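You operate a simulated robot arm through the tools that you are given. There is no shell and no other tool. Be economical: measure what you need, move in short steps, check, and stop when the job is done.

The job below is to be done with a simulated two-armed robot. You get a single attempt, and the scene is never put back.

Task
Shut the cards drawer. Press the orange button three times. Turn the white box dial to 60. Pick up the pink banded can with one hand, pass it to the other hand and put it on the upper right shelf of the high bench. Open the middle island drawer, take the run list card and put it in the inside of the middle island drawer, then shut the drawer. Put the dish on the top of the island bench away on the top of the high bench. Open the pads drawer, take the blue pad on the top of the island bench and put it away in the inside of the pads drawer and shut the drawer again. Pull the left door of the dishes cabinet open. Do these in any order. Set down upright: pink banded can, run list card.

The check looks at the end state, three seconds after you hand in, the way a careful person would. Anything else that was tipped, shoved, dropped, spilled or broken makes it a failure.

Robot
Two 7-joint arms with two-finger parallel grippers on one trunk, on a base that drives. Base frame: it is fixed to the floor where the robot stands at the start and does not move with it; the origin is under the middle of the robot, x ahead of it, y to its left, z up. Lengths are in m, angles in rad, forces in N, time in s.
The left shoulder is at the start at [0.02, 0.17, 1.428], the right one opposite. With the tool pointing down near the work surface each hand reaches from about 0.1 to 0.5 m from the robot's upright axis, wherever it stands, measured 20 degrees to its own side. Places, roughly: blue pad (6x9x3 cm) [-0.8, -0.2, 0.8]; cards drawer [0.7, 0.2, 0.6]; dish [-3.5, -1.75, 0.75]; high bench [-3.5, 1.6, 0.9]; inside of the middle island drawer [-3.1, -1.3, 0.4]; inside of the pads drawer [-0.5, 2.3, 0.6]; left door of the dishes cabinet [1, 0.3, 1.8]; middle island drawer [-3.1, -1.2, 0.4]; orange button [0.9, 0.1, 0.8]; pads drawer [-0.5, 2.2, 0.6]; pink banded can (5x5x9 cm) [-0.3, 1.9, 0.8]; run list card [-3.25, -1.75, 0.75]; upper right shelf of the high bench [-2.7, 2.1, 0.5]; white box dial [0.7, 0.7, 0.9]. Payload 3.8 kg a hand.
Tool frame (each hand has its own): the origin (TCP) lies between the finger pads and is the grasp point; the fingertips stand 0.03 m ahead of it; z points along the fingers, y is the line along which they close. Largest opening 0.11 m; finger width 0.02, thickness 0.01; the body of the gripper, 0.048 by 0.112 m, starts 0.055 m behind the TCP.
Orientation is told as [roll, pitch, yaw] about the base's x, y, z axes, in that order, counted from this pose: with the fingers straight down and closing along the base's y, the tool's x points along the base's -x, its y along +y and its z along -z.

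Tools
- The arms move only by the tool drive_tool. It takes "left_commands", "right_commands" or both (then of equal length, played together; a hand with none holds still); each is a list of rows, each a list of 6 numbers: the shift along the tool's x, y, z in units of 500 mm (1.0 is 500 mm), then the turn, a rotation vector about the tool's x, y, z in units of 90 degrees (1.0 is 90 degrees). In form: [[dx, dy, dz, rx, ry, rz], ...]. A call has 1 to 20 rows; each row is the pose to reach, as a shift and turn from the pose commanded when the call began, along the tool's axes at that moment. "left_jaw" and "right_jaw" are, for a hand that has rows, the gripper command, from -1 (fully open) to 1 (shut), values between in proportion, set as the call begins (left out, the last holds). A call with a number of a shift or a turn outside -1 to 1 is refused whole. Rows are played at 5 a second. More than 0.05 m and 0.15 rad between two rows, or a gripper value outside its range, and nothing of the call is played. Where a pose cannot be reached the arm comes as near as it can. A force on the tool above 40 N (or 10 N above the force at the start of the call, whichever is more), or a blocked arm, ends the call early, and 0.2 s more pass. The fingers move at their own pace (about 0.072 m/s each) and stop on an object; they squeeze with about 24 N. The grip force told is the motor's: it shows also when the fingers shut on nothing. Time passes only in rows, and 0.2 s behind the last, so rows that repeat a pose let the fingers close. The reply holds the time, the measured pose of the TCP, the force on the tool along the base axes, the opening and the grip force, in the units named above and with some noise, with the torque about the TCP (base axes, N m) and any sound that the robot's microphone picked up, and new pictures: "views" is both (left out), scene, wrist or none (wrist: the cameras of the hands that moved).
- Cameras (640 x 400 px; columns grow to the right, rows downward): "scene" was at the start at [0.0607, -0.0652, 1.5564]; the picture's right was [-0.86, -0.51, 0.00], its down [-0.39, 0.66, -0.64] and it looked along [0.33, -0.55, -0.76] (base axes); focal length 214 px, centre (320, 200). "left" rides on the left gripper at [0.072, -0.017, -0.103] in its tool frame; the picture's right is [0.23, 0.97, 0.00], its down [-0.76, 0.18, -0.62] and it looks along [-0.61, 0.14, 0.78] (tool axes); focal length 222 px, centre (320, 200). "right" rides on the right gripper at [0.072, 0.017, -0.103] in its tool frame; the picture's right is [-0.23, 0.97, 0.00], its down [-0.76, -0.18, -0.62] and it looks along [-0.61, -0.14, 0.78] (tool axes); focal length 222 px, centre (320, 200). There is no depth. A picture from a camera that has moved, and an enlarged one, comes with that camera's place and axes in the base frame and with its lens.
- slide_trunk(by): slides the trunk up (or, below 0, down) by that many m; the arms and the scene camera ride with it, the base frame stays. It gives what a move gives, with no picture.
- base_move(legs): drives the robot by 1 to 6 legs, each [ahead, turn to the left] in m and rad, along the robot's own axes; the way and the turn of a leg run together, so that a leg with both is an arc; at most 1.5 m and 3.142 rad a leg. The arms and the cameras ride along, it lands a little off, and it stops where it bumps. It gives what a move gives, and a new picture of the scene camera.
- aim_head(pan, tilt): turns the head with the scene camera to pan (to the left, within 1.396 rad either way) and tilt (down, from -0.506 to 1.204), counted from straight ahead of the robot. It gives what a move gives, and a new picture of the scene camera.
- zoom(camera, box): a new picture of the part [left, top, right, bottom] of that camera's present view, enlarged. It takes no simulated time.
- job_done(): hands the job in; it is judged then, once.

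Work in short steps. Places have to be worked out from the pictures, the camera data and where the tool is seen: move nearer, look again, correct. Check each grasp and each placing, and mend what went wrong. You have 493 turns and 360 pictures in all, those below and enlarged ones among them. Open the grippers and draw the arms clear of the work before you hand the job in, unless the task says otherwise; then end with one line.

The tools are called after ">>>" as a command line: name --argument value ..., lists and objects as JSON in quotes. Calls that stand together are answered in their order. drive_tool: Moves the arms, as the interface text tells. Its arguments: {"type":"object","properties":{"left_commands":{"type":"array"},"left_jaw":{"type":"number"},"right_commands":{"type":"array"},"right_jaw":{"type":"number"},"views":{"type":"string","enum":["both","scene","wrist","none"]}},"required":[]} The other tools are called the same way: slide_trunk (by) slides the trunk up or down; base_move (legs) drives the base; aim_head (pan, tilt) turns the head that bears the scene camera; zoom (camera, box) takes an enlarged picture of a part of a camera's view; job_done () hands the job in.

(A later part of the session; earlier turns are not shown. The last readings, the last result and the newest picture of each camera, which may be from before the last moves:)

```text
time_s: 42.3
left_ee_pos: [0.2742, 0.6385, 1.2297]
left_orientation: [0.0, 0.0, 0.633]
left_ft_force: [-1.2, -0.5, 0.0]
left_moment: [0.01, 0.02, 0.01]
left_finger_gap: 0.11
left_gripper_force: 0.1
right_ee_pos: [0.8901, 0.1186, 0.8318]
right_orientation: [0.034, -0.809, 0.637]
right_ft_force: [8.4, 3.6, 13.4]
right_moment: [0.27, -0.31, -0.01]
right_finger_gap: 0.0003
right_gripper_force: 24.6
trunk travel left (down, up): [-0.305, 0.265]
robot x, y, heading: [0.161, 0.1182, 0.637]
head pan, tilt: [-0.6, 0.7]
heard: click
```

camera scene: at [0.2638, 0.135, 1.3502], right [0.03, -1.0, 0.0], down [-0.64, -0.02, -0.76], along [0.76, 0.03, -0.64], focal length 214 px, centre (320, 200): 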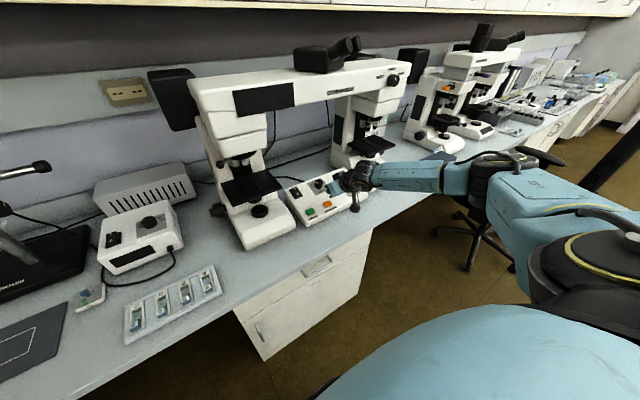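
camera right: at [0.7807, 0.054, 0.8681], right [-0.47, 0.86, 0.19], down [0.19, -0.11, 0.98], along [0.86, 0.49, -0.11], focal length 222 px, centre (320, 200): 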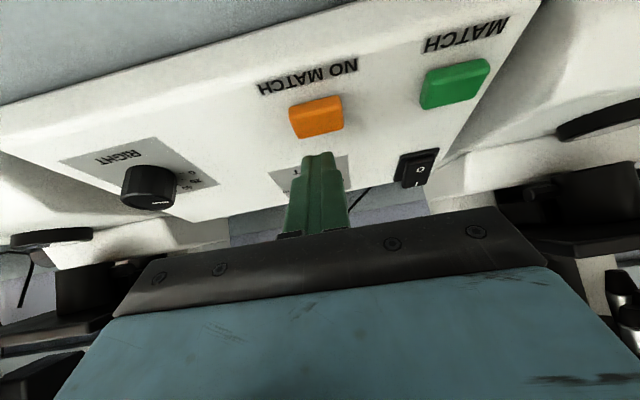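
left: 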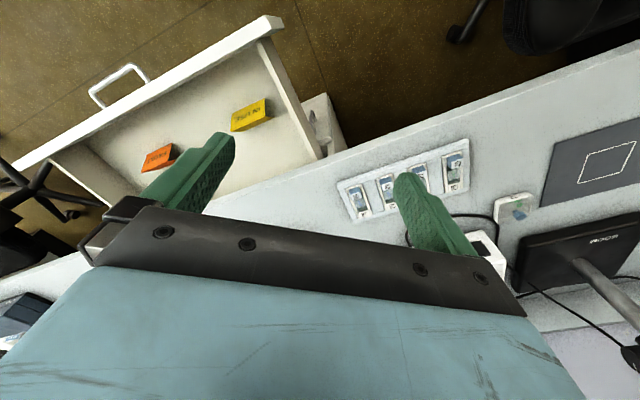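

The second press clicked. I lift and press a third time.

>>> drive_tool --right_commands '[[-0.029, 0, -0.028, 0, 0, 0], [-0.029, 0, -0.028, 0, 0, 0], [-0.029, 0, -0.028, 0, 0, 0]]' --views "none"

>>> drive_tool --right_commands '[[0.014, 0, 0.014, 0, 0, 0], [0.029, 0, 0.028, 0, 0, 0], [0.029, 0, 0.028, 0, 0, 0]]' --views "none"

>>> drive_tool --right_commands '[[-0.04, 0, -0.038, 0, 0, 0], [-0.08, 0, -0.076, 0, 0, 0], [-0.06, 0, -0.18, 0, 0, 0], [0.0, 0, -0.25, 0, 0, 0], [0.08, 0, -0.32, 0, 0, 0]]' --views "scene"

```text
time_s: 43.1
left_ee_pos: [0.2744, 0.6376, 1.2292]
left_orientation: [0.0, 0.0, 0.634]
left_ft_force: [-0.2, -0.1, 0.6]
left_moment: [0.02, -0.03, 0.01]
left_finger_gap: 0.11
left_gripper_force: 0.1
right_ee_pos: [0.8893, 0.1169, 0.8486]
right_orientation: [0.032, -0.799, 0.636]
right_ft_force: [-0.5, 0.2, 0.3]
right_moment: [-0.02, -0.01, 0.02]
right_finger_gap: 0.0001
right_gripper_force: 24.0
trunk travel left (down, up): [-0.305, 0.265]
robot x, y, heading: [0.1631, 0.1188, 0.635]
head pan, tilt: [-0.6, 0.7]
```

```text
time_s: 43.9
left_ee_pos: [0.2753, 0.6387, 1.2292]
left_orientation: [0.001, -0.001, 0.636]
left_ft_force: [0.8, 0.5, 0.1]
left_moment: [0.0, -0.01, 0.01]
left_finger_gap: 0.1099
left_gripper_force: 0.1
right_ee_pos: [0.8913, 0.1198, 0.8319]
right_orientation: [0.034, -0.806, 0.637]
right_ft_force: [8.9, 3.0, 13.4]
right_moment: [0.24, -0.35, -0.08]
right_finger_gap: 0.0
right_gripper_force: 23.9
trunk travel left (down, up): [-0.305, 0.265]
robot x, y, heading: [0.159, 0.1184, 0.637]
head pan, tilt: [-0.6, 0.7]
heard: click
```

```text
refused: row 3 steps farther than a row can; nothing moved
```

Three clicks done. I lift off and retract the hand.

>>> drive_tool --right_commands '[[-0.04, 0, -0.038, 0, 0, 0], [-0.07, 0, -0.076, 0, 0, 0], [-0.06, 0, -0.15, 0, 0, 0], [0.0, 0, -0.21, 0, 0, 0], [0.06, 0, -0.28, 0, 0, 0]]' --views "none"

>>> aim_head --pan 0.0 --tilt 0.7

```text
time_s: 45.1
left_ee_pos: [0.2724, 0.6374, 1.2296]
left_orientation: [0.0, -0.001, 0.634]
left_ft_force: [0.2, 0.4, 0.6]
left_moment: [-0.01, -0.01, -0.03]
left_finger_gap: 0.1102
left_gripper_force: 0.1
right_ee_pos: [0.7934, 0.042, 0.9048]
right_orientation: [0.033, -0.801, 0.638]
right_ft_force: [-0.2, -0.4, -0.2]
right_moment: [0.0, 0.03, -0.01]
right_finger_gap: 0.0
right_gripper_force: 24.0
trunk travel left (down, up): [-0.305, 0.265]
robot x, y, heading: [0.1608, 0.1164, 0.633]
head pan, tilt: [-0.6, 0.7]
```

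```text
time_s: 46.1
left_ee_pos: [0.2747, 0.6385, 1.2292]
left_orientation: [0.0, -0.002, 0.634]
left_ft_force: [-0.9, 0.2, -0.5]
left_moment: [0.0, -0.03, 0.03]
left_finger_gap: 0.1102
left_gripper_force: 0.2
right_ee_pos: [0.7935, 0.0438, 0.9048]
right_orientation: [0.033, -0.798, 0.637]
right_ft_force: [0.8, -0.6, 0.2]
right_moment: [0.0, 0.01, -0.03]
right_finger_gap: 0.0
right_gripper_force: 23.7
trunk travel left (down, up): [-0.305, 0.265]
robot x, y, heading: [0.1671, 0.1172, 0.626]
head pan, tilt: [0.0, 0.7]
camera scene: at [0.2465, 0.1818, 1.3503], right [0.59, -0.81, 0.0], down [-0.52, -0.38, -0.76], along [0.62, 0.45, -0.64], focal length 214 px, centre (320, 200)
```

scene: 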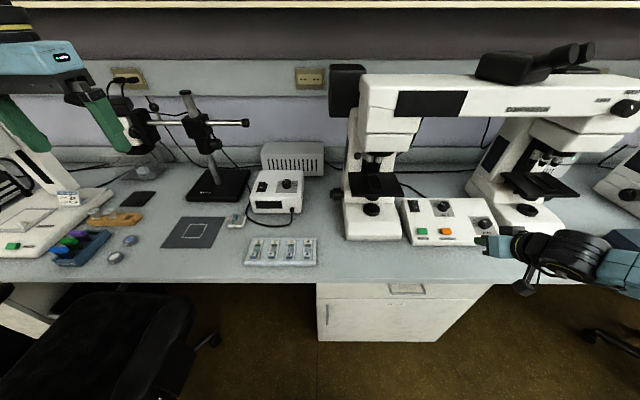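

Now the dial. I zoom on it to read the scale and the pointer, and look down to see my own front clearance to the bench.

>>> zoom --camera "scene" --box '[240, 160, 320, 215]'

>>> aim_head --pan 0.0 --tilt 1.2

```text
7.27 times, centred on (280, 188) of scene
camera zoom: at [0.2465, 0.1818, 1.3503], right [0.59, -0.81, 0.0], down [-0.52, -0.38, -0.76], along [0.62, 0.45, -0.64], focal length 1560 px, centre (611, 291)
```

zoom: 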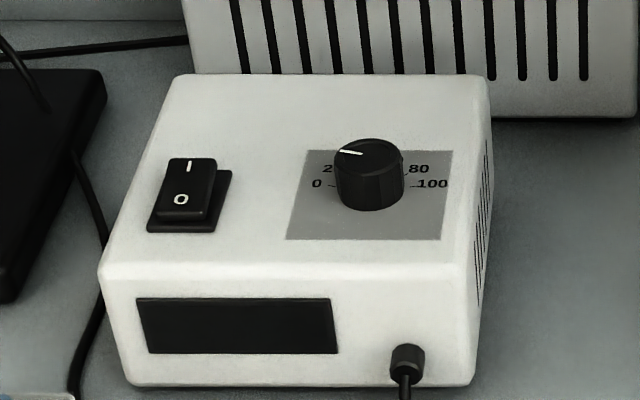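

```text
time_s: 47.0
left_ee_pos: [0.2747, 0.6378, 1.2301]
left_orientation: [0.0, 0.001, 0.634]
left_ft_force: [-0.3, 0.0, 0.8]
left_moment: [-0.02, 0.04, -0.01]
left_finger_gap: 0.1099
left_gripper_force: 0.2
right_ee_pos: [0.7961, 0.0425, 0.9041]
right_orientation: [0.032, -0.799, 0.638]
right_ft_force: [0.5, 0.4, -0.1]
right_moment: [0.03, 0.01, 0.06]
right_finger_gap: 0.0001
right_gripper_force: 24.3
trunk travel left (down, up): [-0.305, 0.265]
robot x, y, heading: [0.1607, 0.1206, 0.633]
head pan, tilt: [0.0, 1.201]
camera scene: at [0.2231, 0.1646, 1.3143], right [0.59, -0.81, 0.0], down [-0.75, -0.55, -0.36], along [0.29, 0.22, -0.93], focal length 214 px, centre (320, 200)
```

scene: 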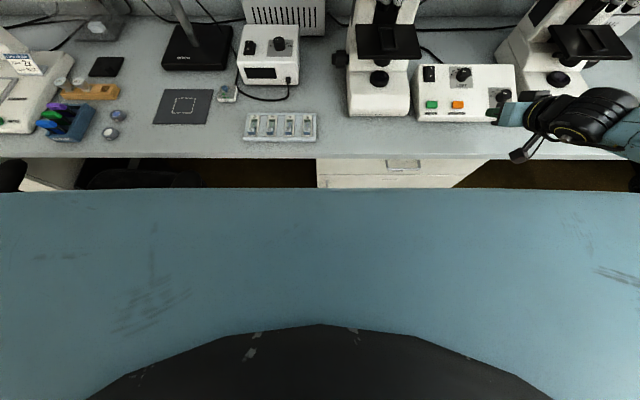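

The chest rides about 0.2 m ahead of the axis, so I can get about 0.15 m closer. First I retract both hands so they stay put relative to the bench, then drive.

>>> drive_tool --left_commands '[[0.08, 0, 0, 0, 0, 0], [0.16, 0, 0, 0, 0, 0], [0.24, 0, 0, 0, 0, 0], [0.3, 0, 0, 0, 0, 0]]' --right_commands '[[0.056, 0, -0.057, 0, 0, 0], [0.112, 0, -0.115, 0, 0, 0], [0.167, 0, -0.172, 0, 0, 0], [0.223, 0, -0.229, 0, 0, 0]]' --views "none"

>>> base_move --legs '[[0.15, 0]]'

```text
time_s: 48.0
left_ee_pos: [0.1508, 0.5466, 1.2308]
left_orientation: [0.0, -0.001, 0.636]
left_ft_force: [-0.7, 0.2, -0.7]
left_moment: [0.05, -0.01, 0.03]
left_finger_gap: 0.1099
left_gripper_force: 0.0
right_ee_pos: [0.666, -0.0585, 0.9032]
right_orientation: [0.031, -0.795, 0.641]
right_ft_force: [3.7, 3.2, 4.5]
right_moment: [-0.32, 0.38, 0.01]
right_finger_gap: 0.0001
right_gripper_force: 23.5
right hand out of reach, approached as far as the arm can: row 2
trunk travel left (down, up): [-0.305, 0.265]
robot x, y, heading: [0.1642, 0.1216, 0.632]
head pan, tilt: [0.0, 1.201]
```

```text
time_s: 49.4
left_ee_pos: [0.2744, 0.6373, 1.2303]
left_orientation: [-0.002, 0.0, 0.634]
left_ft_force: [0.4, 0.4, -0.3]
left_moment: [0.0, 0.01, 0.01]
left_finger_gap: 0.1102
left_gripper_force: 0.0
right_ee_pos: [0.7906, 0.0323, 0.9037]
right_orientation: [0.034, -0.797, 0.637]
right_ft_force: [0.5, 0.0, 0.2]
right_moment: [0.0, -0.02, 0.04]
right_finger_gap: 0.0
right_gripper_force: 24.3
trunk travel left (down, up): [-0.305, 0.265]
robot x, y, heading: [0.2829, 0.2064, 0.633]
head pan, tilt: [0.0, 1.201]
camera scene: at [0.3449, 0.2541, 1.3142], right [0.59, -0.81, 0.0], down [-0.75, -0.55, -0.36], along [0.29, 0.21, -0.93], focal length 214 px, centre (320, 200)
```

scene: 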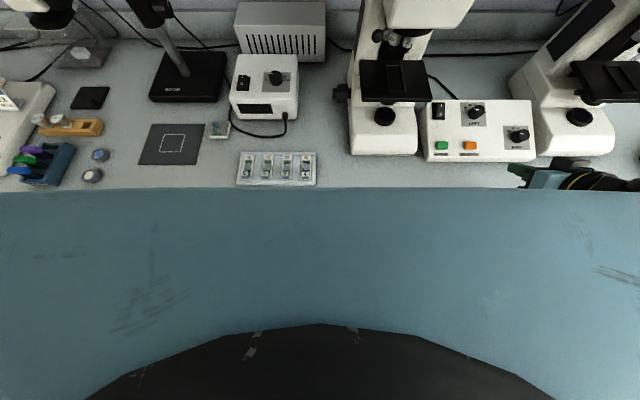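

No bump. The dial is at about (0.705, 0.669, 0.88). I move the left hand above it, staying at z=1.23.

>>> drive_tool --left_commands '[[-0.08, -0.05, 0, 0, 0, 0], [-0.16, -0.1, 0, 0, 0, 0], [-0.24, -0.15, 0, 0, 0, 0], [-0.32, -0.2, 0, 0, 0, 0], [-0.4, -0.25, 0, 0, 0, 0], [-0.48, -0.3, 0, 0, 0, 0], [-0.56, -0.35, 0, 0, 0, 0], [-0.64, -0.4, 0, 0, 0, 0], [-0.69, -0.46, 0, 0, 0, 0]]' --views "both"

```text
time_s: 51.4
left_ee_pos: [0.6917, 0.6507, 1.2299]
left_orientation: [0.003, -0.002, 0.629]
left_ft_force: [0.3, -1.0, -0.4]
left_moment: [0.07, 0.01, 0.02]
left_finger_gap: 0.1099
left_gripper_force: 0.0
right_ee_pos: [0.7911, 0.0294, 0.9027]
right_orientation: [0.037, -0.8, 0.632]
right_ft_force: [0.6, -0.8, -0.1]
right_moment: [0.03, 0.03, 0.01]
right_finger_gap: 0.0002
right_gripper_force: 23.7
trunk travel left (down, up): [-0.305, 0.265]
robot x, y, heading: [0.2844, 0.2078, 0.635]
head pan, tilt: [0.0, 1.201]
camera scene: at [0.3456, 0.2494, 1.3143], right [0.59, -0.81, 0.0], down [-0.75, -0.55, -0.36], along [0.29, 0.22, -0.93], focal length 214 px, centre (320, 200)
camera left: at [0.6416, 0.5933, 1.334], right [-0.76, 0.65, 0.0], down [0.51, 0.59, 0.63], along [0.41, 0.48, -0.78], focal length 222 px, centre (320, 200)
```

scene: 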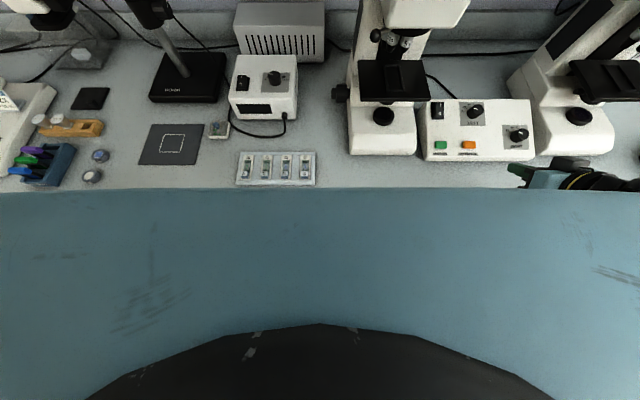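
left: 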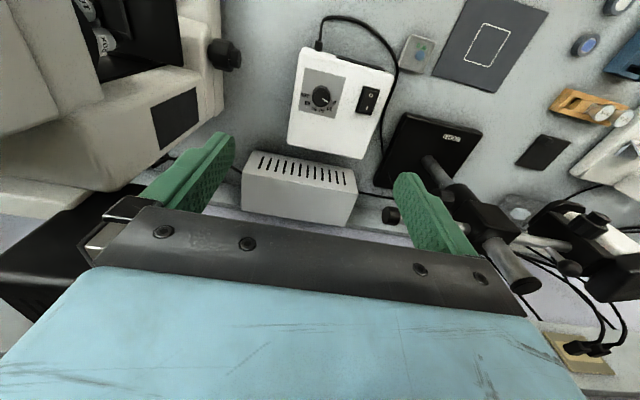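

The wrist camera sees the dial. I zoom to read the pointer and the scale.

>>> zoom --camera "left" --box '[285, 60, 365, 130]'

```text
5.71 times, centred on (325, 95) of left
camera zoom: at [0.6416, 0.5933, 1.334], right [-0.76, 0.65, 0.0], down [0.51, 0.59, 0.63], along [0.41, 0.48, -0.78], focal length 1269 px, centre (291, 800)
```

zoom: 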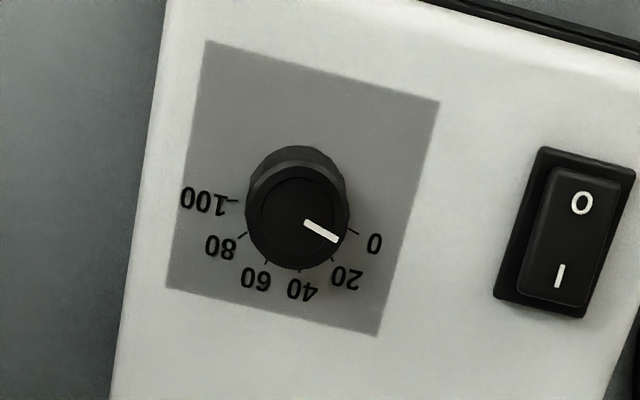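

The pointer is at about 11, each 20 is 36° clockwise, so I need about +88°. I pre-turn the hand −49°, part-close the fingers, and descend to z≈1.0 over the knob.

>>> drive_tool --left_commands '[[-0.007, 0.002, 0.06, 0, 0, -0.08], [-0.014, 0.004, 0.12, 0, 0, -0.16], [-0.021, 0.006, 0.19, 0, 0, -0.24], [-0.029, 0.008, 0.26, 0, 0, -0.32], [-0.036, 0.01, 0.33, 0, 0, -0.4], [-0.043, 0.012, 0.4, 0, 0, -0.47], [-0.051, 0.015, 0.46, 0, 0, -0.54]]' --left_jaw -0.27 --views "both"

```text
time_s: 53.0
left_ee_pos: [0.7052, 0.6777, 0.9996]
left_orientation: [0.0, 0.001, 1.484]
left_ft_force: [-0.8, 0.2, 0.7]
left_moment: [0.02, 0.01, -0.01]
left_finger_gap: 0.0697
left_gripper_force: 0.1
right_ee_pos: [0.7895, 0.0322, 0.9038]
right_orientation: [0.034, -0.799, 0.637]
right_ft_force: [-0.4, 1.2, 0.3]
right_moment: [0.03, 0.01, 0.0]
right_finger_gap: 0.0
right_gripper_force: 23.8
trunk travel left (down, up): [-0.305, 0.265]
robot x, y, heading: [0.2816, 0.2026, 0.637]
head pan, tilt: [0.0, 1.201]
camera scene: at [0.3442, 0.2535, 1.3143], right [0.59, -0.81, 0.0], down [-0.75, -0.55, -0.36], along [0.29, 0.21, -0.93], focal length 214 px, centre (320, 200)
camera left: at [0.7149, 0.6027, 1.103], right [-0.99, -0.14, 0.0], down [-0.11, 0.77, 0.62], along [-0.09, 0.62, -0.78], focal length 222 px, centre (320, 200)
```

scene: 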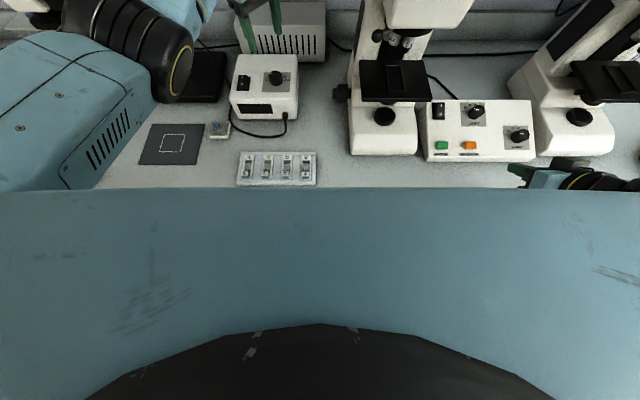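
left: 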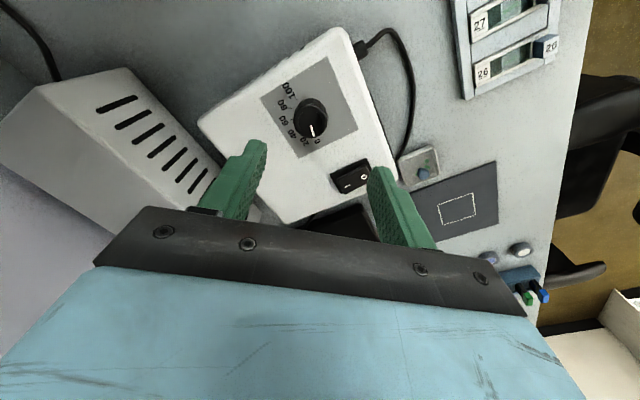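

The knob top is at about (0.715, 0.679, 0.879). I shift 1 cm and descend to z=0.92, then look.

>>> drive_tool --left_commands '[[-0.002, -0.01, 0.04, 0, 0, 0], [-0.004, -0.02, 0.08, 0, 0, 0], [-0.004, -0.02, 0.12, 0, 0, 0], [-0.004, -0.02, 0.16, 0, 0, 0]]' --views "wrist"

```text
time_s: 54.0
left_ee_pos: [0.7105, 0.6764, 0.9215]
left_orientation: [0.0, 0.001, 1.482]
left_ft_force: [-0.2, -0.4, -0.7]
left_moment: [0.0, -0.04, 0.0]
left_finger_gap: 0.07
left_gripper_force: 0.1
left hand out of reach, approached as far as the arm can: row 4
right_ee_pos: [0.7908, 0.033, 0.9038]
right_orientation: [0.033, -0.8, 0.638]
right_ft_force: [-0.7, -0.5, -0.7]
right_moment: [0.04, 0.02, -0.01]
right_finger_gap: 0.0
right_gripper_force: 24.2
trunk travel left (down, up): [-0.305, 0.265]
robot x, y, heading: [0.2817, 0.2089, 0.633]
head pan, tilt: [0.0, 1.201]
camera left: at [0.7199, 0.6024, 1.024], right [-0.99, -0.14, 0.0], down [-0.11, 0.77, 0.62], along [-0.09, 0.62, -0.78], focal length 222 px, centre (320, 200)
```

left: 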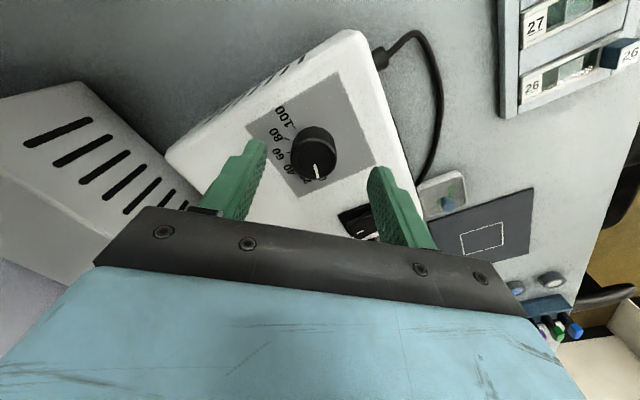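

Alignment is good but the arm is at its reach limit. I raise the hand by 6 cm and lower the trunk by 8 cm.

>>> drive_tool --left_commands '[[0, -0.003, -0.06, 0, 0, 0], [0, -0.006, -0.12, 0, 0, 0]]' --views "none"

>>> slide_trunk --by -0.07

>>> zoom --camera "left" --box '[200, 50, 440, 260]'

```text
time_s: 54.6
left_ee_pos: [0.7165, 0.6777, 0.9798]
left_orientation: [0.002, 0.001, 1.482]
left_ft_force: [-0.3, 0.3, 0.0]
left_moment: [-0.02, -0.01, -0.03]
left_finger_gap: 0.0697
left_gripper_force: 0.1
left hand out of reach, approached as far as the arm can: row 2
right_ee_pos: [0.7889, 0.0332, 0.904]
right_orientation: [0.032, -0.8, 0.638]
right_ft_force: [0.7, -0.4, -0.6]
right_moment: [-0.02, 0.0, -0.01]
right_finger_gap: 0.0
right_gripper_force: 24.0
trunk travel left (down, up): [-0.305, 0.265]
robot x, y, heading: [0.2855, 0.2022, 0.637]
head pan, tilt: [0.0, 1.201]
```

```text
time_s: 55.6
left_ee_pos: [0.7165, 0.6774, 0.9105]
left_orientation: [0.0, 0.0, 1.482]
left_ft_force: [-0.1, -0.9, 0.2]
left_moment: [-0.03, 0.02, -0.02]
left_finger_gap: 0.07
left_gripper_force: 0.1
right_ee_pos: [0.7894, 0.0327, 0.8346]
right_orientation: [0.034, -0.799, 0.638]
right_ft_force: [0.4, 0.5, 0.3]
right_moment: [0.01, 0.01, -0.02]
right_finger_gap: 0.0
right_gripper_force: 24.2
trunk travel left (down, up): [-0.235, 0.335]
robot x, y, heading: [0.2837, 0.2061, 0.631]
head pan, tilt: [0.0, 1.201]
```

```text
1.90 times, centred on (320, 155) of left
camera zoom: at [0.726, 0.6035, 1.0136], right [-0.99, -0.14, 0.0], down [-0.11, 0.77, 0.62], along [-0.09, 0.62, -0.78], focal length 423 px, centre (320, 286)
```

zoom: 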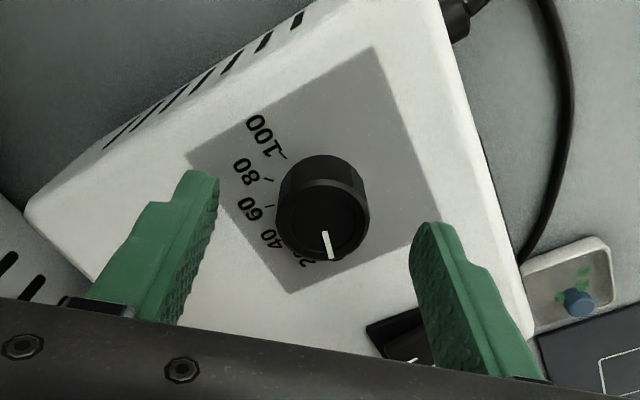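

The fingers straddle the knob. I descend 1.5 cm more and close on it.

>>> drive_tool --left_commands '[[-0.003, 0.004, 0.015, 0, 0, 0], [-0.004, 0.006, 0.03, 0, 0, 0]]' --views "none"

>>> drive_tool --left_commands '[[0, 0, 0, 0, 0, 0], [0, 0, 0, 0, 0, 0], [0, 0, 0, 0, 0, 0], [0, 0, 0, 0, 0, 0]]' --left_jaw 1 --views "wrist"

```text
time_s: 56.2
left_ee_pos: [0.7133, 0.6814, 0.8942]
left_orientation: [0.002, 0.001, 1.483]
left_ft_force: [-0.3, -0.6, 0.1]
left_moment: [-0.01, 0.02, -0.01]
left_finger_gap: 0.0699
left_gripper_force: 0.0
right_ee_pos: [0.7893, 0.0333, 0.8339]
right_orientation: [0.034, -0.799, 0.638]
right_ft_force: [0.4, 1.3, -0.1]
right_moment: [-0.02, 0.0, -0.02]
right_finger_gap: 0.0001
right_gripper_force: 24.3
trunk travel left (down, up): [-0.235, 0.335]
robot x, y, heading: [0.2808, 0.2055, 0.632]
head pan, tilt: [0.0, 1.201]
```

```text
time_s: 57.2
left_ee_pos: [0.7142, 0.681, 0.8937]
left_orientation: [0.001, 0.002, 1.483]
left_ft_force: [3.4, 0.3, -1.8]
left_moment: [0.08, -0.38, -0.06]
left_finger_gap: 0.0356
left_gripper_force: 44.9
right_ee_pos: [0.7901, 0.0337, 0.8348]
right_orientation: [0.033, -0.798, 0.635]
right_ft_force: [-0.9, -0.7, -0.4]
right_moment: [0.0, -0.03, 0.0]
right_finger_gap: 0.0002
right_gripper_force: 23.8
trunk travel left (down, up): [-0.235, 0.335]
robot x, y, heading: [0.281, 0.2106, 0.636]
head pan, tilt: [0.0, 1.201]
camera left: at [0.7239, 0.6061, 0.998], right [-0.99, -0.14, 0.0], down [-0.11, 0.78, 0.62], along [-0.09, 0.62, -0.78], focal length 222 px, centre (320, 200)
```

left: 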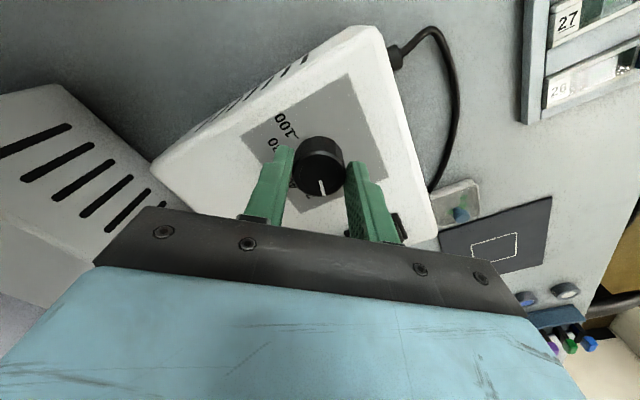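

Gripped the knob (gap 0.036). I turn clockwise 81° first, then check.

>>> drive_tool --left_commands '[[0, 0, 0, 0, 0, 0.08], [0, 0, 0, 0, 0, 0.16], [0, 0, 0, 0, 0, 0.24], [0, 0, 0, 0, 0, 0.32], [0, 0, 0, 0, 0, 0.4], [0, 0, 0, 0, 0, 0.48], [0, 0, 0, 0, 0, 0.56], [0, 0, 0, 0, 0, 0.64], [0, 0, 0, 0, 0, 0.72], [0, 0, 0, 0, 0, 0.8], [0, 0, 0, 0, 0, 0.88]]' --views "wrist"

```text
time_s: 59.6
left_ee_pos: [0.7102, 0.6826, 0.8949]
left_orientation: [-0.002, 0.003, 0.099]
left_ft_force: [-13.6, 11.9, -0.7]
left_moment: [0.55, 1.02, 0.02]
left_finger_gap: 0.0354
left_gripper_force: 44.6
right_ee_pos: [0.7884, 0.0348, 0.8361]
right_orientation: [0.031, -0.799, 0.638]
right_ft_force: [-1.1, 0.8, -1.1]
right_moment: [0.02, 0.0, -0.02]
right_finger_gap: 0.0
right_gripper_force: 23.8
trunk travel left (down, up): [-0.235, 0.335]
robot x, y, heading: [0.2808, 0.206, 0.636]
head pan, tilt: [0.0, 1.201]
camera left: at [0.6407, 0.6582, 0.9982], right [-0.32, 0.95, 0.0], down [0.74, 0.25, 0.62], along [0.59, 0.2, -0.78], focal length 222 px, centre (320, 200)
```

left: 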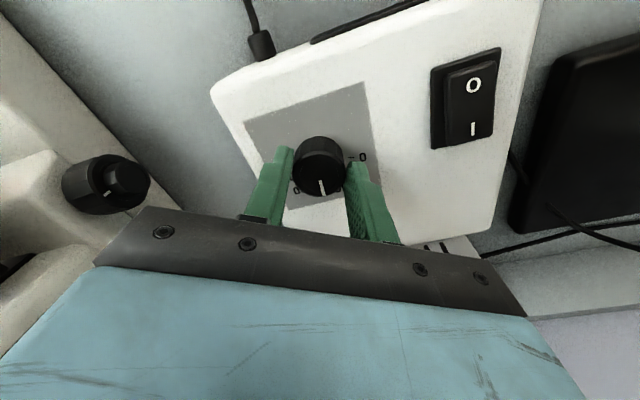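

The pointer turned with the hand. I zoom for the current reading.

>>> zoom --camera "left" --box '[240, 90, 400, 220]'

```text
3.08 times, centred on (320, 155) of left
camera zoom: at [0.6407, 0.6582, 0.9982], right [-0.32, 0.95, 0.0], down [0.74, 0.25, 0.62], along [0.59, 0.2, -0.78], focal length 684 px, centre (320, 338)
```

zoom: 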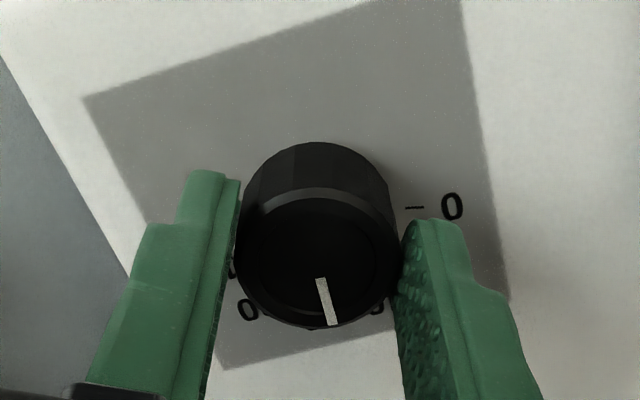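

I read about 52–55, so I turn about 12° more, then release and read it clearly.

>>> drive_tool --left_commands '[[0, 0, 0, 0, 0, 0.07], [0, 0, 0, 0, 0, 0.13], [0, 0, 0, 0, 0, 0.13]]' --views "none"

>>> drive_tool --left_commands '[[0, 0, 0, 0, 0, 0], [0, 0, 0, 0, 0, 0], [0, 0, -0.05, 0, 0, 0], [0, 0, -0.1, 0, 0, 0], [0, 0, -0.15, 0, 0, 0]]' --left_jaw -0.27 --views "none"

>>> zoom --camera "left" --box '[260, 60, 360, 140]'

```text
time_s: 60.5
left_ee_pos: [0.7108, 0.6837, 0.8951]
left_orientation: [0.0, 0.004, -0.104]
left_ft_force: [-14.7, 15.0, -2.6]
left_moment: [0.23, 0.57, 0.05]
left_finger_gap: 0.0352
left_gripper_force: 45.8
right_ee_pos: [0.7888, 0.0341, 0.8346]
right_orientation: [0.03, -0.799, 0.638]
right_ft_force: [0.0, -0.6, 0.5]
right_moment: [0.01, 0.01, 0.0]
right_finger_gap: 0.0
right_gripper_force: 23.8
trunk travel left (down, up): [-0.235, 0.335]
robot x, y, heading: [0.2789, 0.2076, 0.632]
head pan, tilt: [0.0, 1.201]
```

```text
time_s: 61.6
left_ee_pos: [0.7155, 0.6808, 0.9706]
left_orientation: [-0.004, 0.003, -0.104]
left_ft_force: [-0.5, -0.5, -0.1]
left_moment: [-0.03, 0.0, -0.01]
left_finger_gap: 0.0695
left_gripper_force: 0.1
right_ee_pos: [0.7903, 0.0328, 0.8349]
right_orientation: [0.033, -0.801, 0.635]
right_ft_force: [0.0, 0.3, 0.2]
right_moment: [-0.02, 0.04, -0.01]
right_finger_gap: 0.0
right_gripper_force: 24.0
trunk travel left (down, up): [-0.235, 0.335]
robot x, y, heading: [0.2842, 0.2067, 0.629]
head pan, tilt: [0.0, 1.201]
```

```text
5.00 times, centred on (310, 100) of left
camera zoom: at [0.641, 0.6709, 1.0739], right [-0.12, 0.99, 0.0], down [0.78, 0.1, 0.62], along [0.62, 0.08, -0.78], focal length 1111 px, centre (370, 700)
```

zoom: 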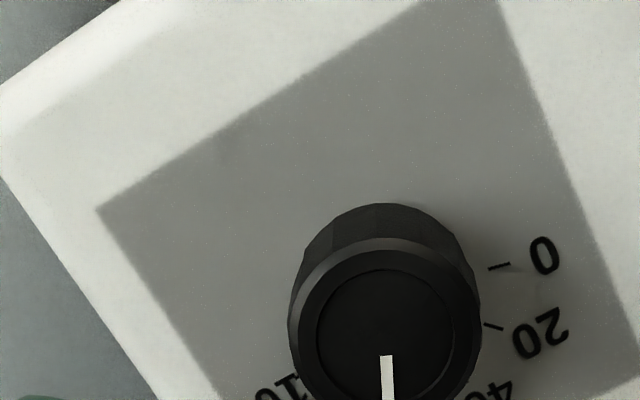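

The crop cut the scale off; I zoom lower.

>>> zoom --camera "left" --box '[270, 90, 380, 160]'

```text
5.71 times, centred on (325, 125) of left
camera zoom: at [0.641, 0.6709, 1.0739], right [-0.12, 0.99, 0.0], down [0.78, 0.1, 0.62], along [0.62, 0.08, -0.78], focal length 1269 px, centre (291, 629)
```

zoom: 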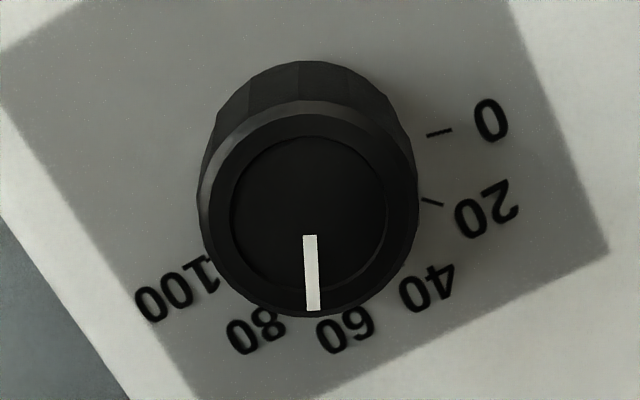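

By rim geometry the scale step is about 31° and the pointer now sits near 66. I recentre on the knob axis, grip again and turn back about 10°.

>>> drive_tool --left_commands '[[0.0096, 0.005, 0.05, 0, 0, 0], [0.0096, 0.005, 0.1, 0, 0, 0], [0.0096, 0.005, 0.15, 0, 0, 0]]' --views "none"

>>> drive_tool --left_commands '[[0, 0, 0, 0, 0, 0], [0, 0, 0, 0, 0, 0], [0, 0, 0, 0, 0, 0], [0, 0, 0, 0, 0, 0]]' --left_jaw 1 --views "none"

>>> zoom --camera "left" --box '[240, 90, 400, 220]'

```text
time_s: 62.5
left_ee_pos: [0.7115, 0.6845, 0.8938]
left_orientation: [-0.003, 0.003, -0.103]
left_ft_force: [0.2, -0.1, 0.2]
left_moment: [-0.03, 0.0, 0.01]
left_finger_gap: 0.0697
left_gripper_force: 0.1
left hand out of reach, approached as far as the arm can: row 1, 2
right_ee_pos: [0.7896, 0.0331, 0.8341]
right_orientation: [0.033, -0.8, 0.638]
right_ft_force: [-0.5, -1.3, 1.1]
right_moment: [0.01, 0.0, 0.04]
right_finger_gap: 0.0
right_gripper_force: 24.5
trunk travel left (down, up): [-0.235, 0.335]
robot x, y, heading: [0.2812, 0.2075, 0.635]
head pan, tilt: [0.0, 1.201]
```

```text
time_s: 63.5
left_ee_pos: [0.7113, 0.6829, 0.8945]
left_orientation: [-0.004, 0.004, -0.104]
left_ft_force: [-1.8, -5.2, -1.9]
left_moment: [-0.17, 0.05, -0.03]
left_finger_gap: 0.0355
left_gripper_force: 44.3
right_ee_pos: [0.7889, 0.0328, 0.835]
right_orientation: [0.031, -0.802, 0.632]
right_ft_force: [1.2, -0.3, 0.6]
right_moment: [-0.03, 0.0, -0.04]
right_finger_gap: 0.0
right_gripper_force: 23.9
trunk travel left (down, up): [-0.235, 0.335]
robot x, y, heading: [0.2815, 0.2061, 0.634]
head pan, tilt: [0.0, 1.201]
```

```text
3.08 times, centred on (320, 155) of left
camera zoom: at [0.6372, 0.6739, 0.9979], right [-0.12, 0.99, 0.0], down [0.78, 0.1, 0.62], along [0.62, 0.07, -0.78], focal length 684 px, centre (320, 338)
```

zoom: 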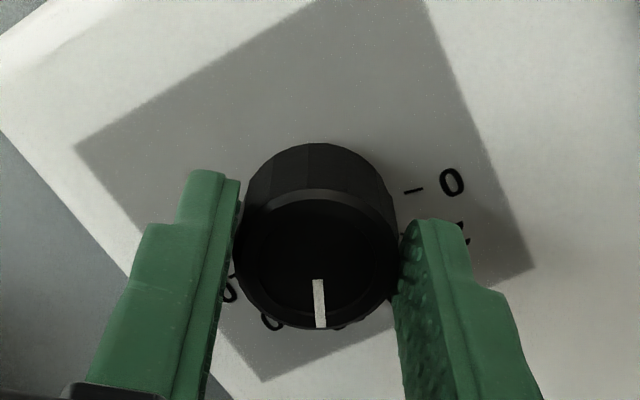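

Pointer confirmed at about 10° in base, with the target at about 21°. I turn back 11° and then open.

>>> drive_tool --left_commands '[[0, 0, 0, 0, 0, -0.06], [0, 0, 0, 0, 0, -0.122], [0, 0, 0, 0, 0, -0.122]]' --views "none"

>>> drive_tool --left_commands '[[0, 0, 0, 0, 0, 0], [0, 0, 0, 0, 0, 0], [0, 0, -0.05, 0, 0, 0], [0, 0, -0.1, 0, 0, 0], [0, 0, -0.15, 0, 0, 0]]' --left_jaw -0.27 --views "none"

>>> zoom --camera "left" --box '[270, 90, 380, 160]'

```text
time_s: 64.2
left_ee_pos: [0.712, 0.6827, 0.8943]
left_orientation: [-0.002, 0.004, 0.087]
left_ft_force: [-3.4, -10.1, -4.7]
left_moment: [-0.31, -0.46, -0.04]
left_finger_gap: 0.0355
left_gripper_force: 45.0
right_ee_pos: [0.7903, 0.0328, 0.8339]
right_orientation: [0.036, -0.8, 0.636]
right_ft_force: [-0.1, 0.1, 0.1]
right_moment: [0.01, 0.02, -0.02]
right_finger_gap: 0.0001
right_gripper_force: 23.9
trunk travel left (down, up): [-0.235, 0.335]
robot x, y, heading: [0.2846, 0.2074, 0.632]
head pan, tilt: [0.0, 1.201]
```

```text
time_s: 65.5
left_ee_pos: [0.7118, 0.6851, 0.9695]
left_orientation: [-0.002, 0.003, 0.088]
left_ft_force: [-0.5, 0.8, 0.4]
left_moment: [-0.01, -0.03, 0.01]
left_finger_gap: 0.0699
left_gripper_force: 0.0
left hand out of reach, approached as far as the arm can: row 3, 4, 5
right_ee_pos: [0.7885, 0.0334, 0.8348]
right_orientation: [0.034, -0.799, 0.637]
right_ft_force: [0.2, -0.4, -0.3]
right_moment: [-0.04, 0.05, 0.01]
right_finger_gap: 0.0
right_gripper_force: 24.1
trunk travel left (down, up): [-0.235, 0.335]
robot x, y, heading: [0.2804, 0.2043, 0.632]
head pan, tilt: [0.0, 1.201]
```

```text
5.71 times, centred on (325, 125) of left
camera zoom: at [0.6416, 0.6618, 1.0739], right [-0.31, 0.95, 0.0], down [0.75, 0.24, 0.62], along [0.59, 0.19, -0.78], focal length 1269 px, centre (291, 629)
```

zoom: 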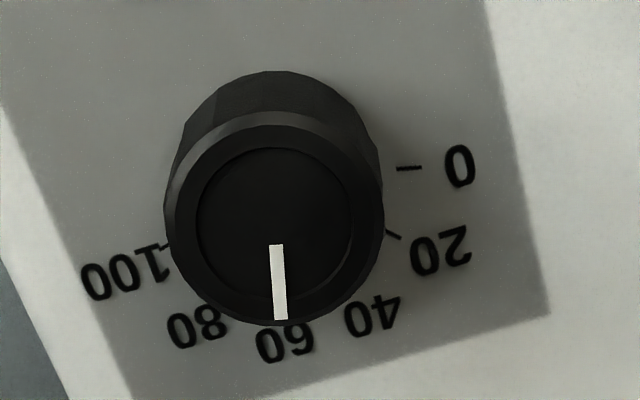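

The dial reads 60. I lift and retract the left hand, restoring its yaw.

>>> drive_tool --left_commands '[[0, 0, -0.09, 0, 0, 0], [0, 0, -0.18, 0, 0, 0], [0, 0, -0.27, 0, 0, 0], [0, 0, -0.36, 0, 0, 0], [0.07, -0.045, -0.4, 0, 0, -0.05], [0.14, -0.09, -0.42, 0, 0, -0.1], [0.22, -0.135, -0.42, 0, 0, -0.15], [0.29, -0.18, -0.42, 0, 0, -0.2], [0.36, -0.22, -0.42, 0, 0, -0.25], [0.43, -0.26, -0.42, 0, 0, -0.3], [0.5, -0.31, -0.42, 0, 0, -0.348]]' --views "none"

>>> aim_head --pan -0.5 --tilt -0.2

```text
time_s: 67.8
left_ee_pos: [0.4776, 0.5098, 1.1798]
left_orientation: [0.001, 0.0, 0.635]
left_ft_force: [-0.7, -1.2, 0.5]
left_moment: [0.0, -0.02, 0.03]
left_finger_gap: 0.0698
left_gripper_force: 0.0
left hand out of reach, approached as far as the arm can: row 2, 3, 4, 6
right_ee_pos: [0.7895, 0.0328, 0.8339]
right_orientation: [0.033, -0.801, 0.637]
right_ft_force: [-0.3, -0.5, 0.2]
right_moment: [0.01, 0.0, -0.01]
right_finger_gap: 0.0
right_gripper_force: 24.0
trunk travel left (down, up): [-0.235, 0.335]
robot x, y, heading: [0.2851, 0.2097, 0.63]
head pan, tilt: [0.0, 1.201]
```

```text
time_s: 69.4
left_ee_pos: [0.4778, 0.5108, 1.1805]
left_orientation: [0.0, 0.002, 0.634]
left_ft_force: [0.5, 0.0, -0.2]
left_moment: [0.0, 0.02, 0.04]
left_finger_gap: 0.07
left_gripper_force: 0.1
right_ee_pos: [0.7888, 0.0326, 0.835]
right_orientation: [0.033, -0.8, 0.637]
right_ft_force: [-0.3, 0.1, 0.7]
right_moment: [0.0, -0.01, -0.01]
right_finger_gap: 0.0001
right_gripper_force: 24.0
trunk travel left (down, up): [-0.235, 0.335]
robot x, y, heading: [0.2786, 0.2078, 0.63]
head pan, tilt: [-0.499, -0.201]
camera scene: at [0.3815, 0.2315, 1.3615], right [0.13, -0.99, 0.0], down [0.2, 0.03, -0.98], along [0.97, 0.13, 0.2], focal length 214 px, centre (320, 200)
```

scene: 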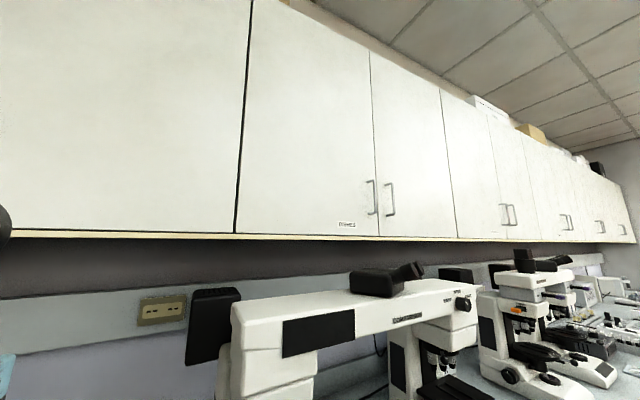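

The left door's handle is at about (1.16, 0.15, 1.52) and its hinge about 0.45 m to the left. I shift the robot 0.4 m to the right so the handle is in front of the right shoulder.

>>> base_move --legs '[[-0.18, 0], [0, -1.571], [0.4, 0], [0, 1.571]]'

```text
time_s: 80.6
left_ee_pos: [0.5745, 0.0796, 1.1802]
left_orientation: [0.0, 0.002, 0.626]
left_ft_force: [-0.6, -0.2, 0.2]
left_moment: [-0.01, 0.0, 0.0]
left_finger_gap: 0.07
left_gripper_force: 0.1
right_ee_pos: [0.8818, -0.4008, 0.8343]
right_orientation: [0.033, -0.8, 0.631]
right_ft_force: [-1.1, -0.7, -1.0]
right_moment: [-0.03, 0.0, 0.0]
right_finger_gap: 0.0001
right_gripper_force: 23.8
trunk travel left (down, up): [-0.235, 0.335]
robot x, y, heading: [0.3757, -0.2225, 0.627]
head pan, tilt: [-0.499, -0.201]
camera scene: at [0.4749, -0.1982, 1.3616], right [0.13, -0.99, 0.0], down [0.2, 0.03, -0.98], along [0.97, 0.12, 0.2], focal length 214 px, centre (320, 200)
```

scene: 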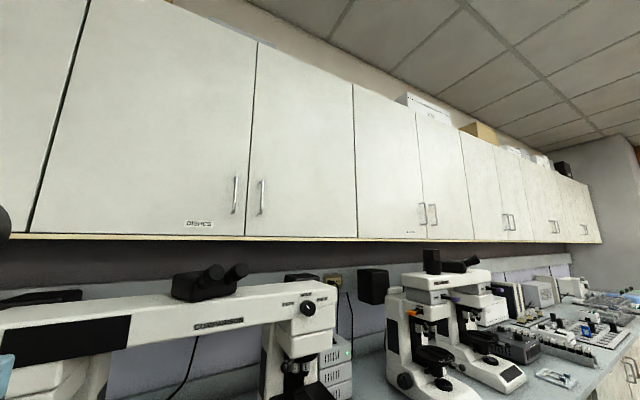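

I raise the trunk 0.25 m, tuck the left hand back out of the door's swing, and bring the right hand up.

>>> slide_trunk --by 0.25

>>> drive_tool --left_commands '[[0.03, 0.08, 0, 0, 0, 0], [0.06, 0.16, 0, 0, 0, 0], [0.09, 0.24, 0, 0, 0, 0], [0.12, 0.32, 0, 0, 0, 0], [0.15, 0.4, 0, 0, 0, 0], [0.18, 0.48, 0, 0, 0, 0], [0.2, 0.5, 0, 0, 0, 0], [0.2, 0.5, 0, 0, 0, 0]]' --right_commands '[[-0.06, 0.04, -0.06, 0, -0.06, 0], [-0.12, 0.08, -0.12, 0, -0.12, 0], [-0.18, 0.12, -0.18, 0, -0.18, 0], [-0.24, 0.16, -0.24, 0, -0.24, 0], [-0.3, 0.2, -0.3, 0, -0.3, 0], [-0.36, 0.24, -0.36, 0, -0.36, 0], [-0.42, 0.28, -0.42, 0, -0.42, 0], [-0.48, 0.32, -0.46, 0, -0.49, 0]]' --right_jaw -0.3 --views "both"

```text
time_s: 83.2
left_ee_pos: [0.5727, 0.0796, 1.43]
left_orientation: [0.0, 0.0, 0.626]
left_ft_force: [1.3, -0.8, -0.1]
left_moment: [-0.01, -0.01, 0.01]
left_finger_gap: 0.0697
left_gripper_force: 0.0
right_ee_pos: [0.88, -0.399, 1.0836]
right_orientation: [0.033, -0.798, 0.631]
right_ft_force: [1.5, -0.9, 0.0]
right_moment: [-0.02, -0.03, 0.0]
right_finger_gap: 0.0
right_gripper_force: 23.9
trunk travel left (down, up): [-0.485, 0.085]
robot x, y, heading: [0.3751, -0.2217, 0.624]
head pan, tilt: [-0.499, -0.201]
```

```text
time_s: 85.0
left_ee_pos: [0.3599, 0.2237, 1.4282]
left_orientation: [-0.001, 0.004, 0.627]
left_ft_force: [-0.1, 0.4, 0.4]
left_moment: [-0.04, 0.02, -0.01]
left_finger_gap: 0.0698
left_gripper_force: 0.0
left hand out of reach, approached as far as the arm can: row 7, 8
right_ee_pos: [0.9195, -0.2841, 1.4692]
right_orientation: [1.444, -1.549, -0.791]
right_ft_force: [0.7, 1.3, 0.9]
right_moment: [-0.01, -0.01, -0.02]
right_finger_gap: 0.0716
right_gripper_force: 0.1
right hand out of reach, approached as far as the arm can: row 2, 3, 4, 5, 6, 7, 8
trunk travel left (down, up): [-0.485, 0.085]
robot x, y, heading: [0.3738, -0.2181, 0.629]
head pan, tilt: [-0.499, -0.201]
camera scene: at [0.4758, -0.1956, 1.6115], right [0.13, -0.99, 0.0], down [0.2, 0.02, -0.98], along [0.97, 0.12, 0.2], focal length 214 px, centre (320, 200)
camera right: at [0.826, -0.3314, 1.3961], right [-0.59, 0.77, 0.25], down [-0.37, -0.53, 0.76], along [0.72, 0.35, 0.6], focal length 222 px, centre (320, 200)
camera left: at [0.3105, 0.167, 1.5313], right [-0.75, 0.66, 0.0], down [0.51, 0.59, 0.62], along [0.41, 0.47, -0.78], focal length 222 px, centre (320, 200)
```

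scene: 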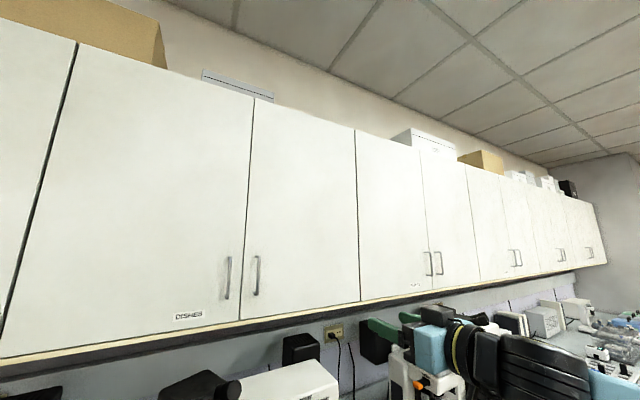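
right: 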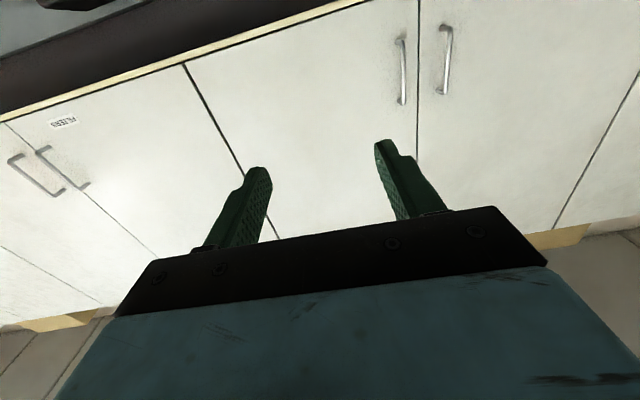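
left: 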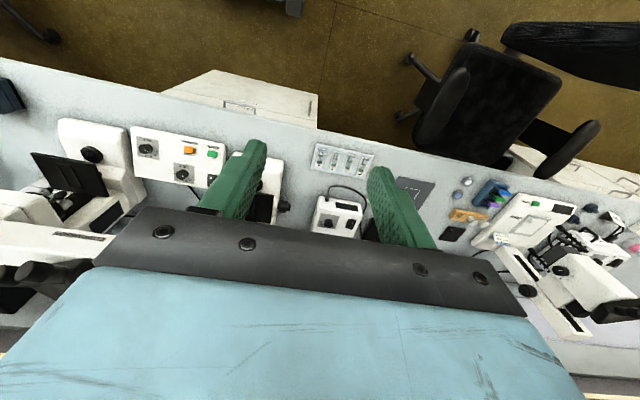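

The level wrist pose is limited, so I use a pose with fingers 40° below level, which was flexible. I move left and forward towards the handle.

>>> drive_tool --right_commands '[[0, 0, 0, 0, 0.08, 0], [0, 0.02, 0, 0, 0.16, 0], [0, 0.08, 0.02, 0, 0.24, 0], [0, 0.16, 0.05, 0, 0.32, 0], [-0.02, 0.24, 0.08, 0, 0.4, 0], [-0.04, 0.32, 0.12, 0, 0.45, 0], [-0.06, 0.4, 0.16, 0, 0.45, 0], [-0.08, 0.46, 0.2, 0, 0.45, 0]]' --views "both"

```text
time_s: 86.8
left_ee_pos: [0.3582, 0.2216, 1.4284]
left_orientation: [-0.001, 0.001, 0.626]
left_ft_force: [1.0, 0.7, 0.5]
left_moment: [-0.01, 0.0, 0.0]
left_finger_gap: 0.07
left_gripper_force: 0.1
right_ee_pos: [0.8582, -0.0437, 1.5143]
right_orientation: [0.034, -0.862, 0.628]
right_ft_force: [-0.7, -0.7, -0.7]
right_moment: [-0.01, 0.0, -0.04]
right_finger_gap: 0.0717
right_gripper_force: 0.0
trunk travel left (down, up): [-0.485, 0.085]
robot x, y, heading: [0.3747, -0.2258, 0.627]
head pan, tilt: [-0.499, -0.201]
camera scene: at [0.4745, -0.1968, 1.6116], right [0.13, -0.99, 0.0], down [0.2, 0.02, -0.98], along [0.97, 0.12, 0.2], focal length 214 px, centre (320, 200)
camera right: at [0.7484, -0.1052, 1.5257], right [-0.47, 0.86, 0.19], down [0.14, -0.14, 0.98], along [0.87, 0.49, -0.05], focal length 222 px, centre (320, 200)
```

scene: 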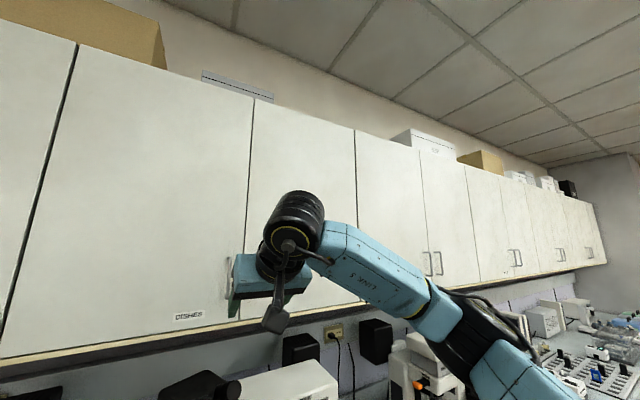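
right: 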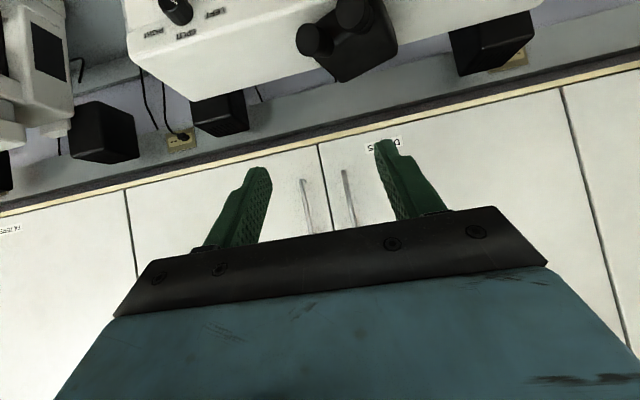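

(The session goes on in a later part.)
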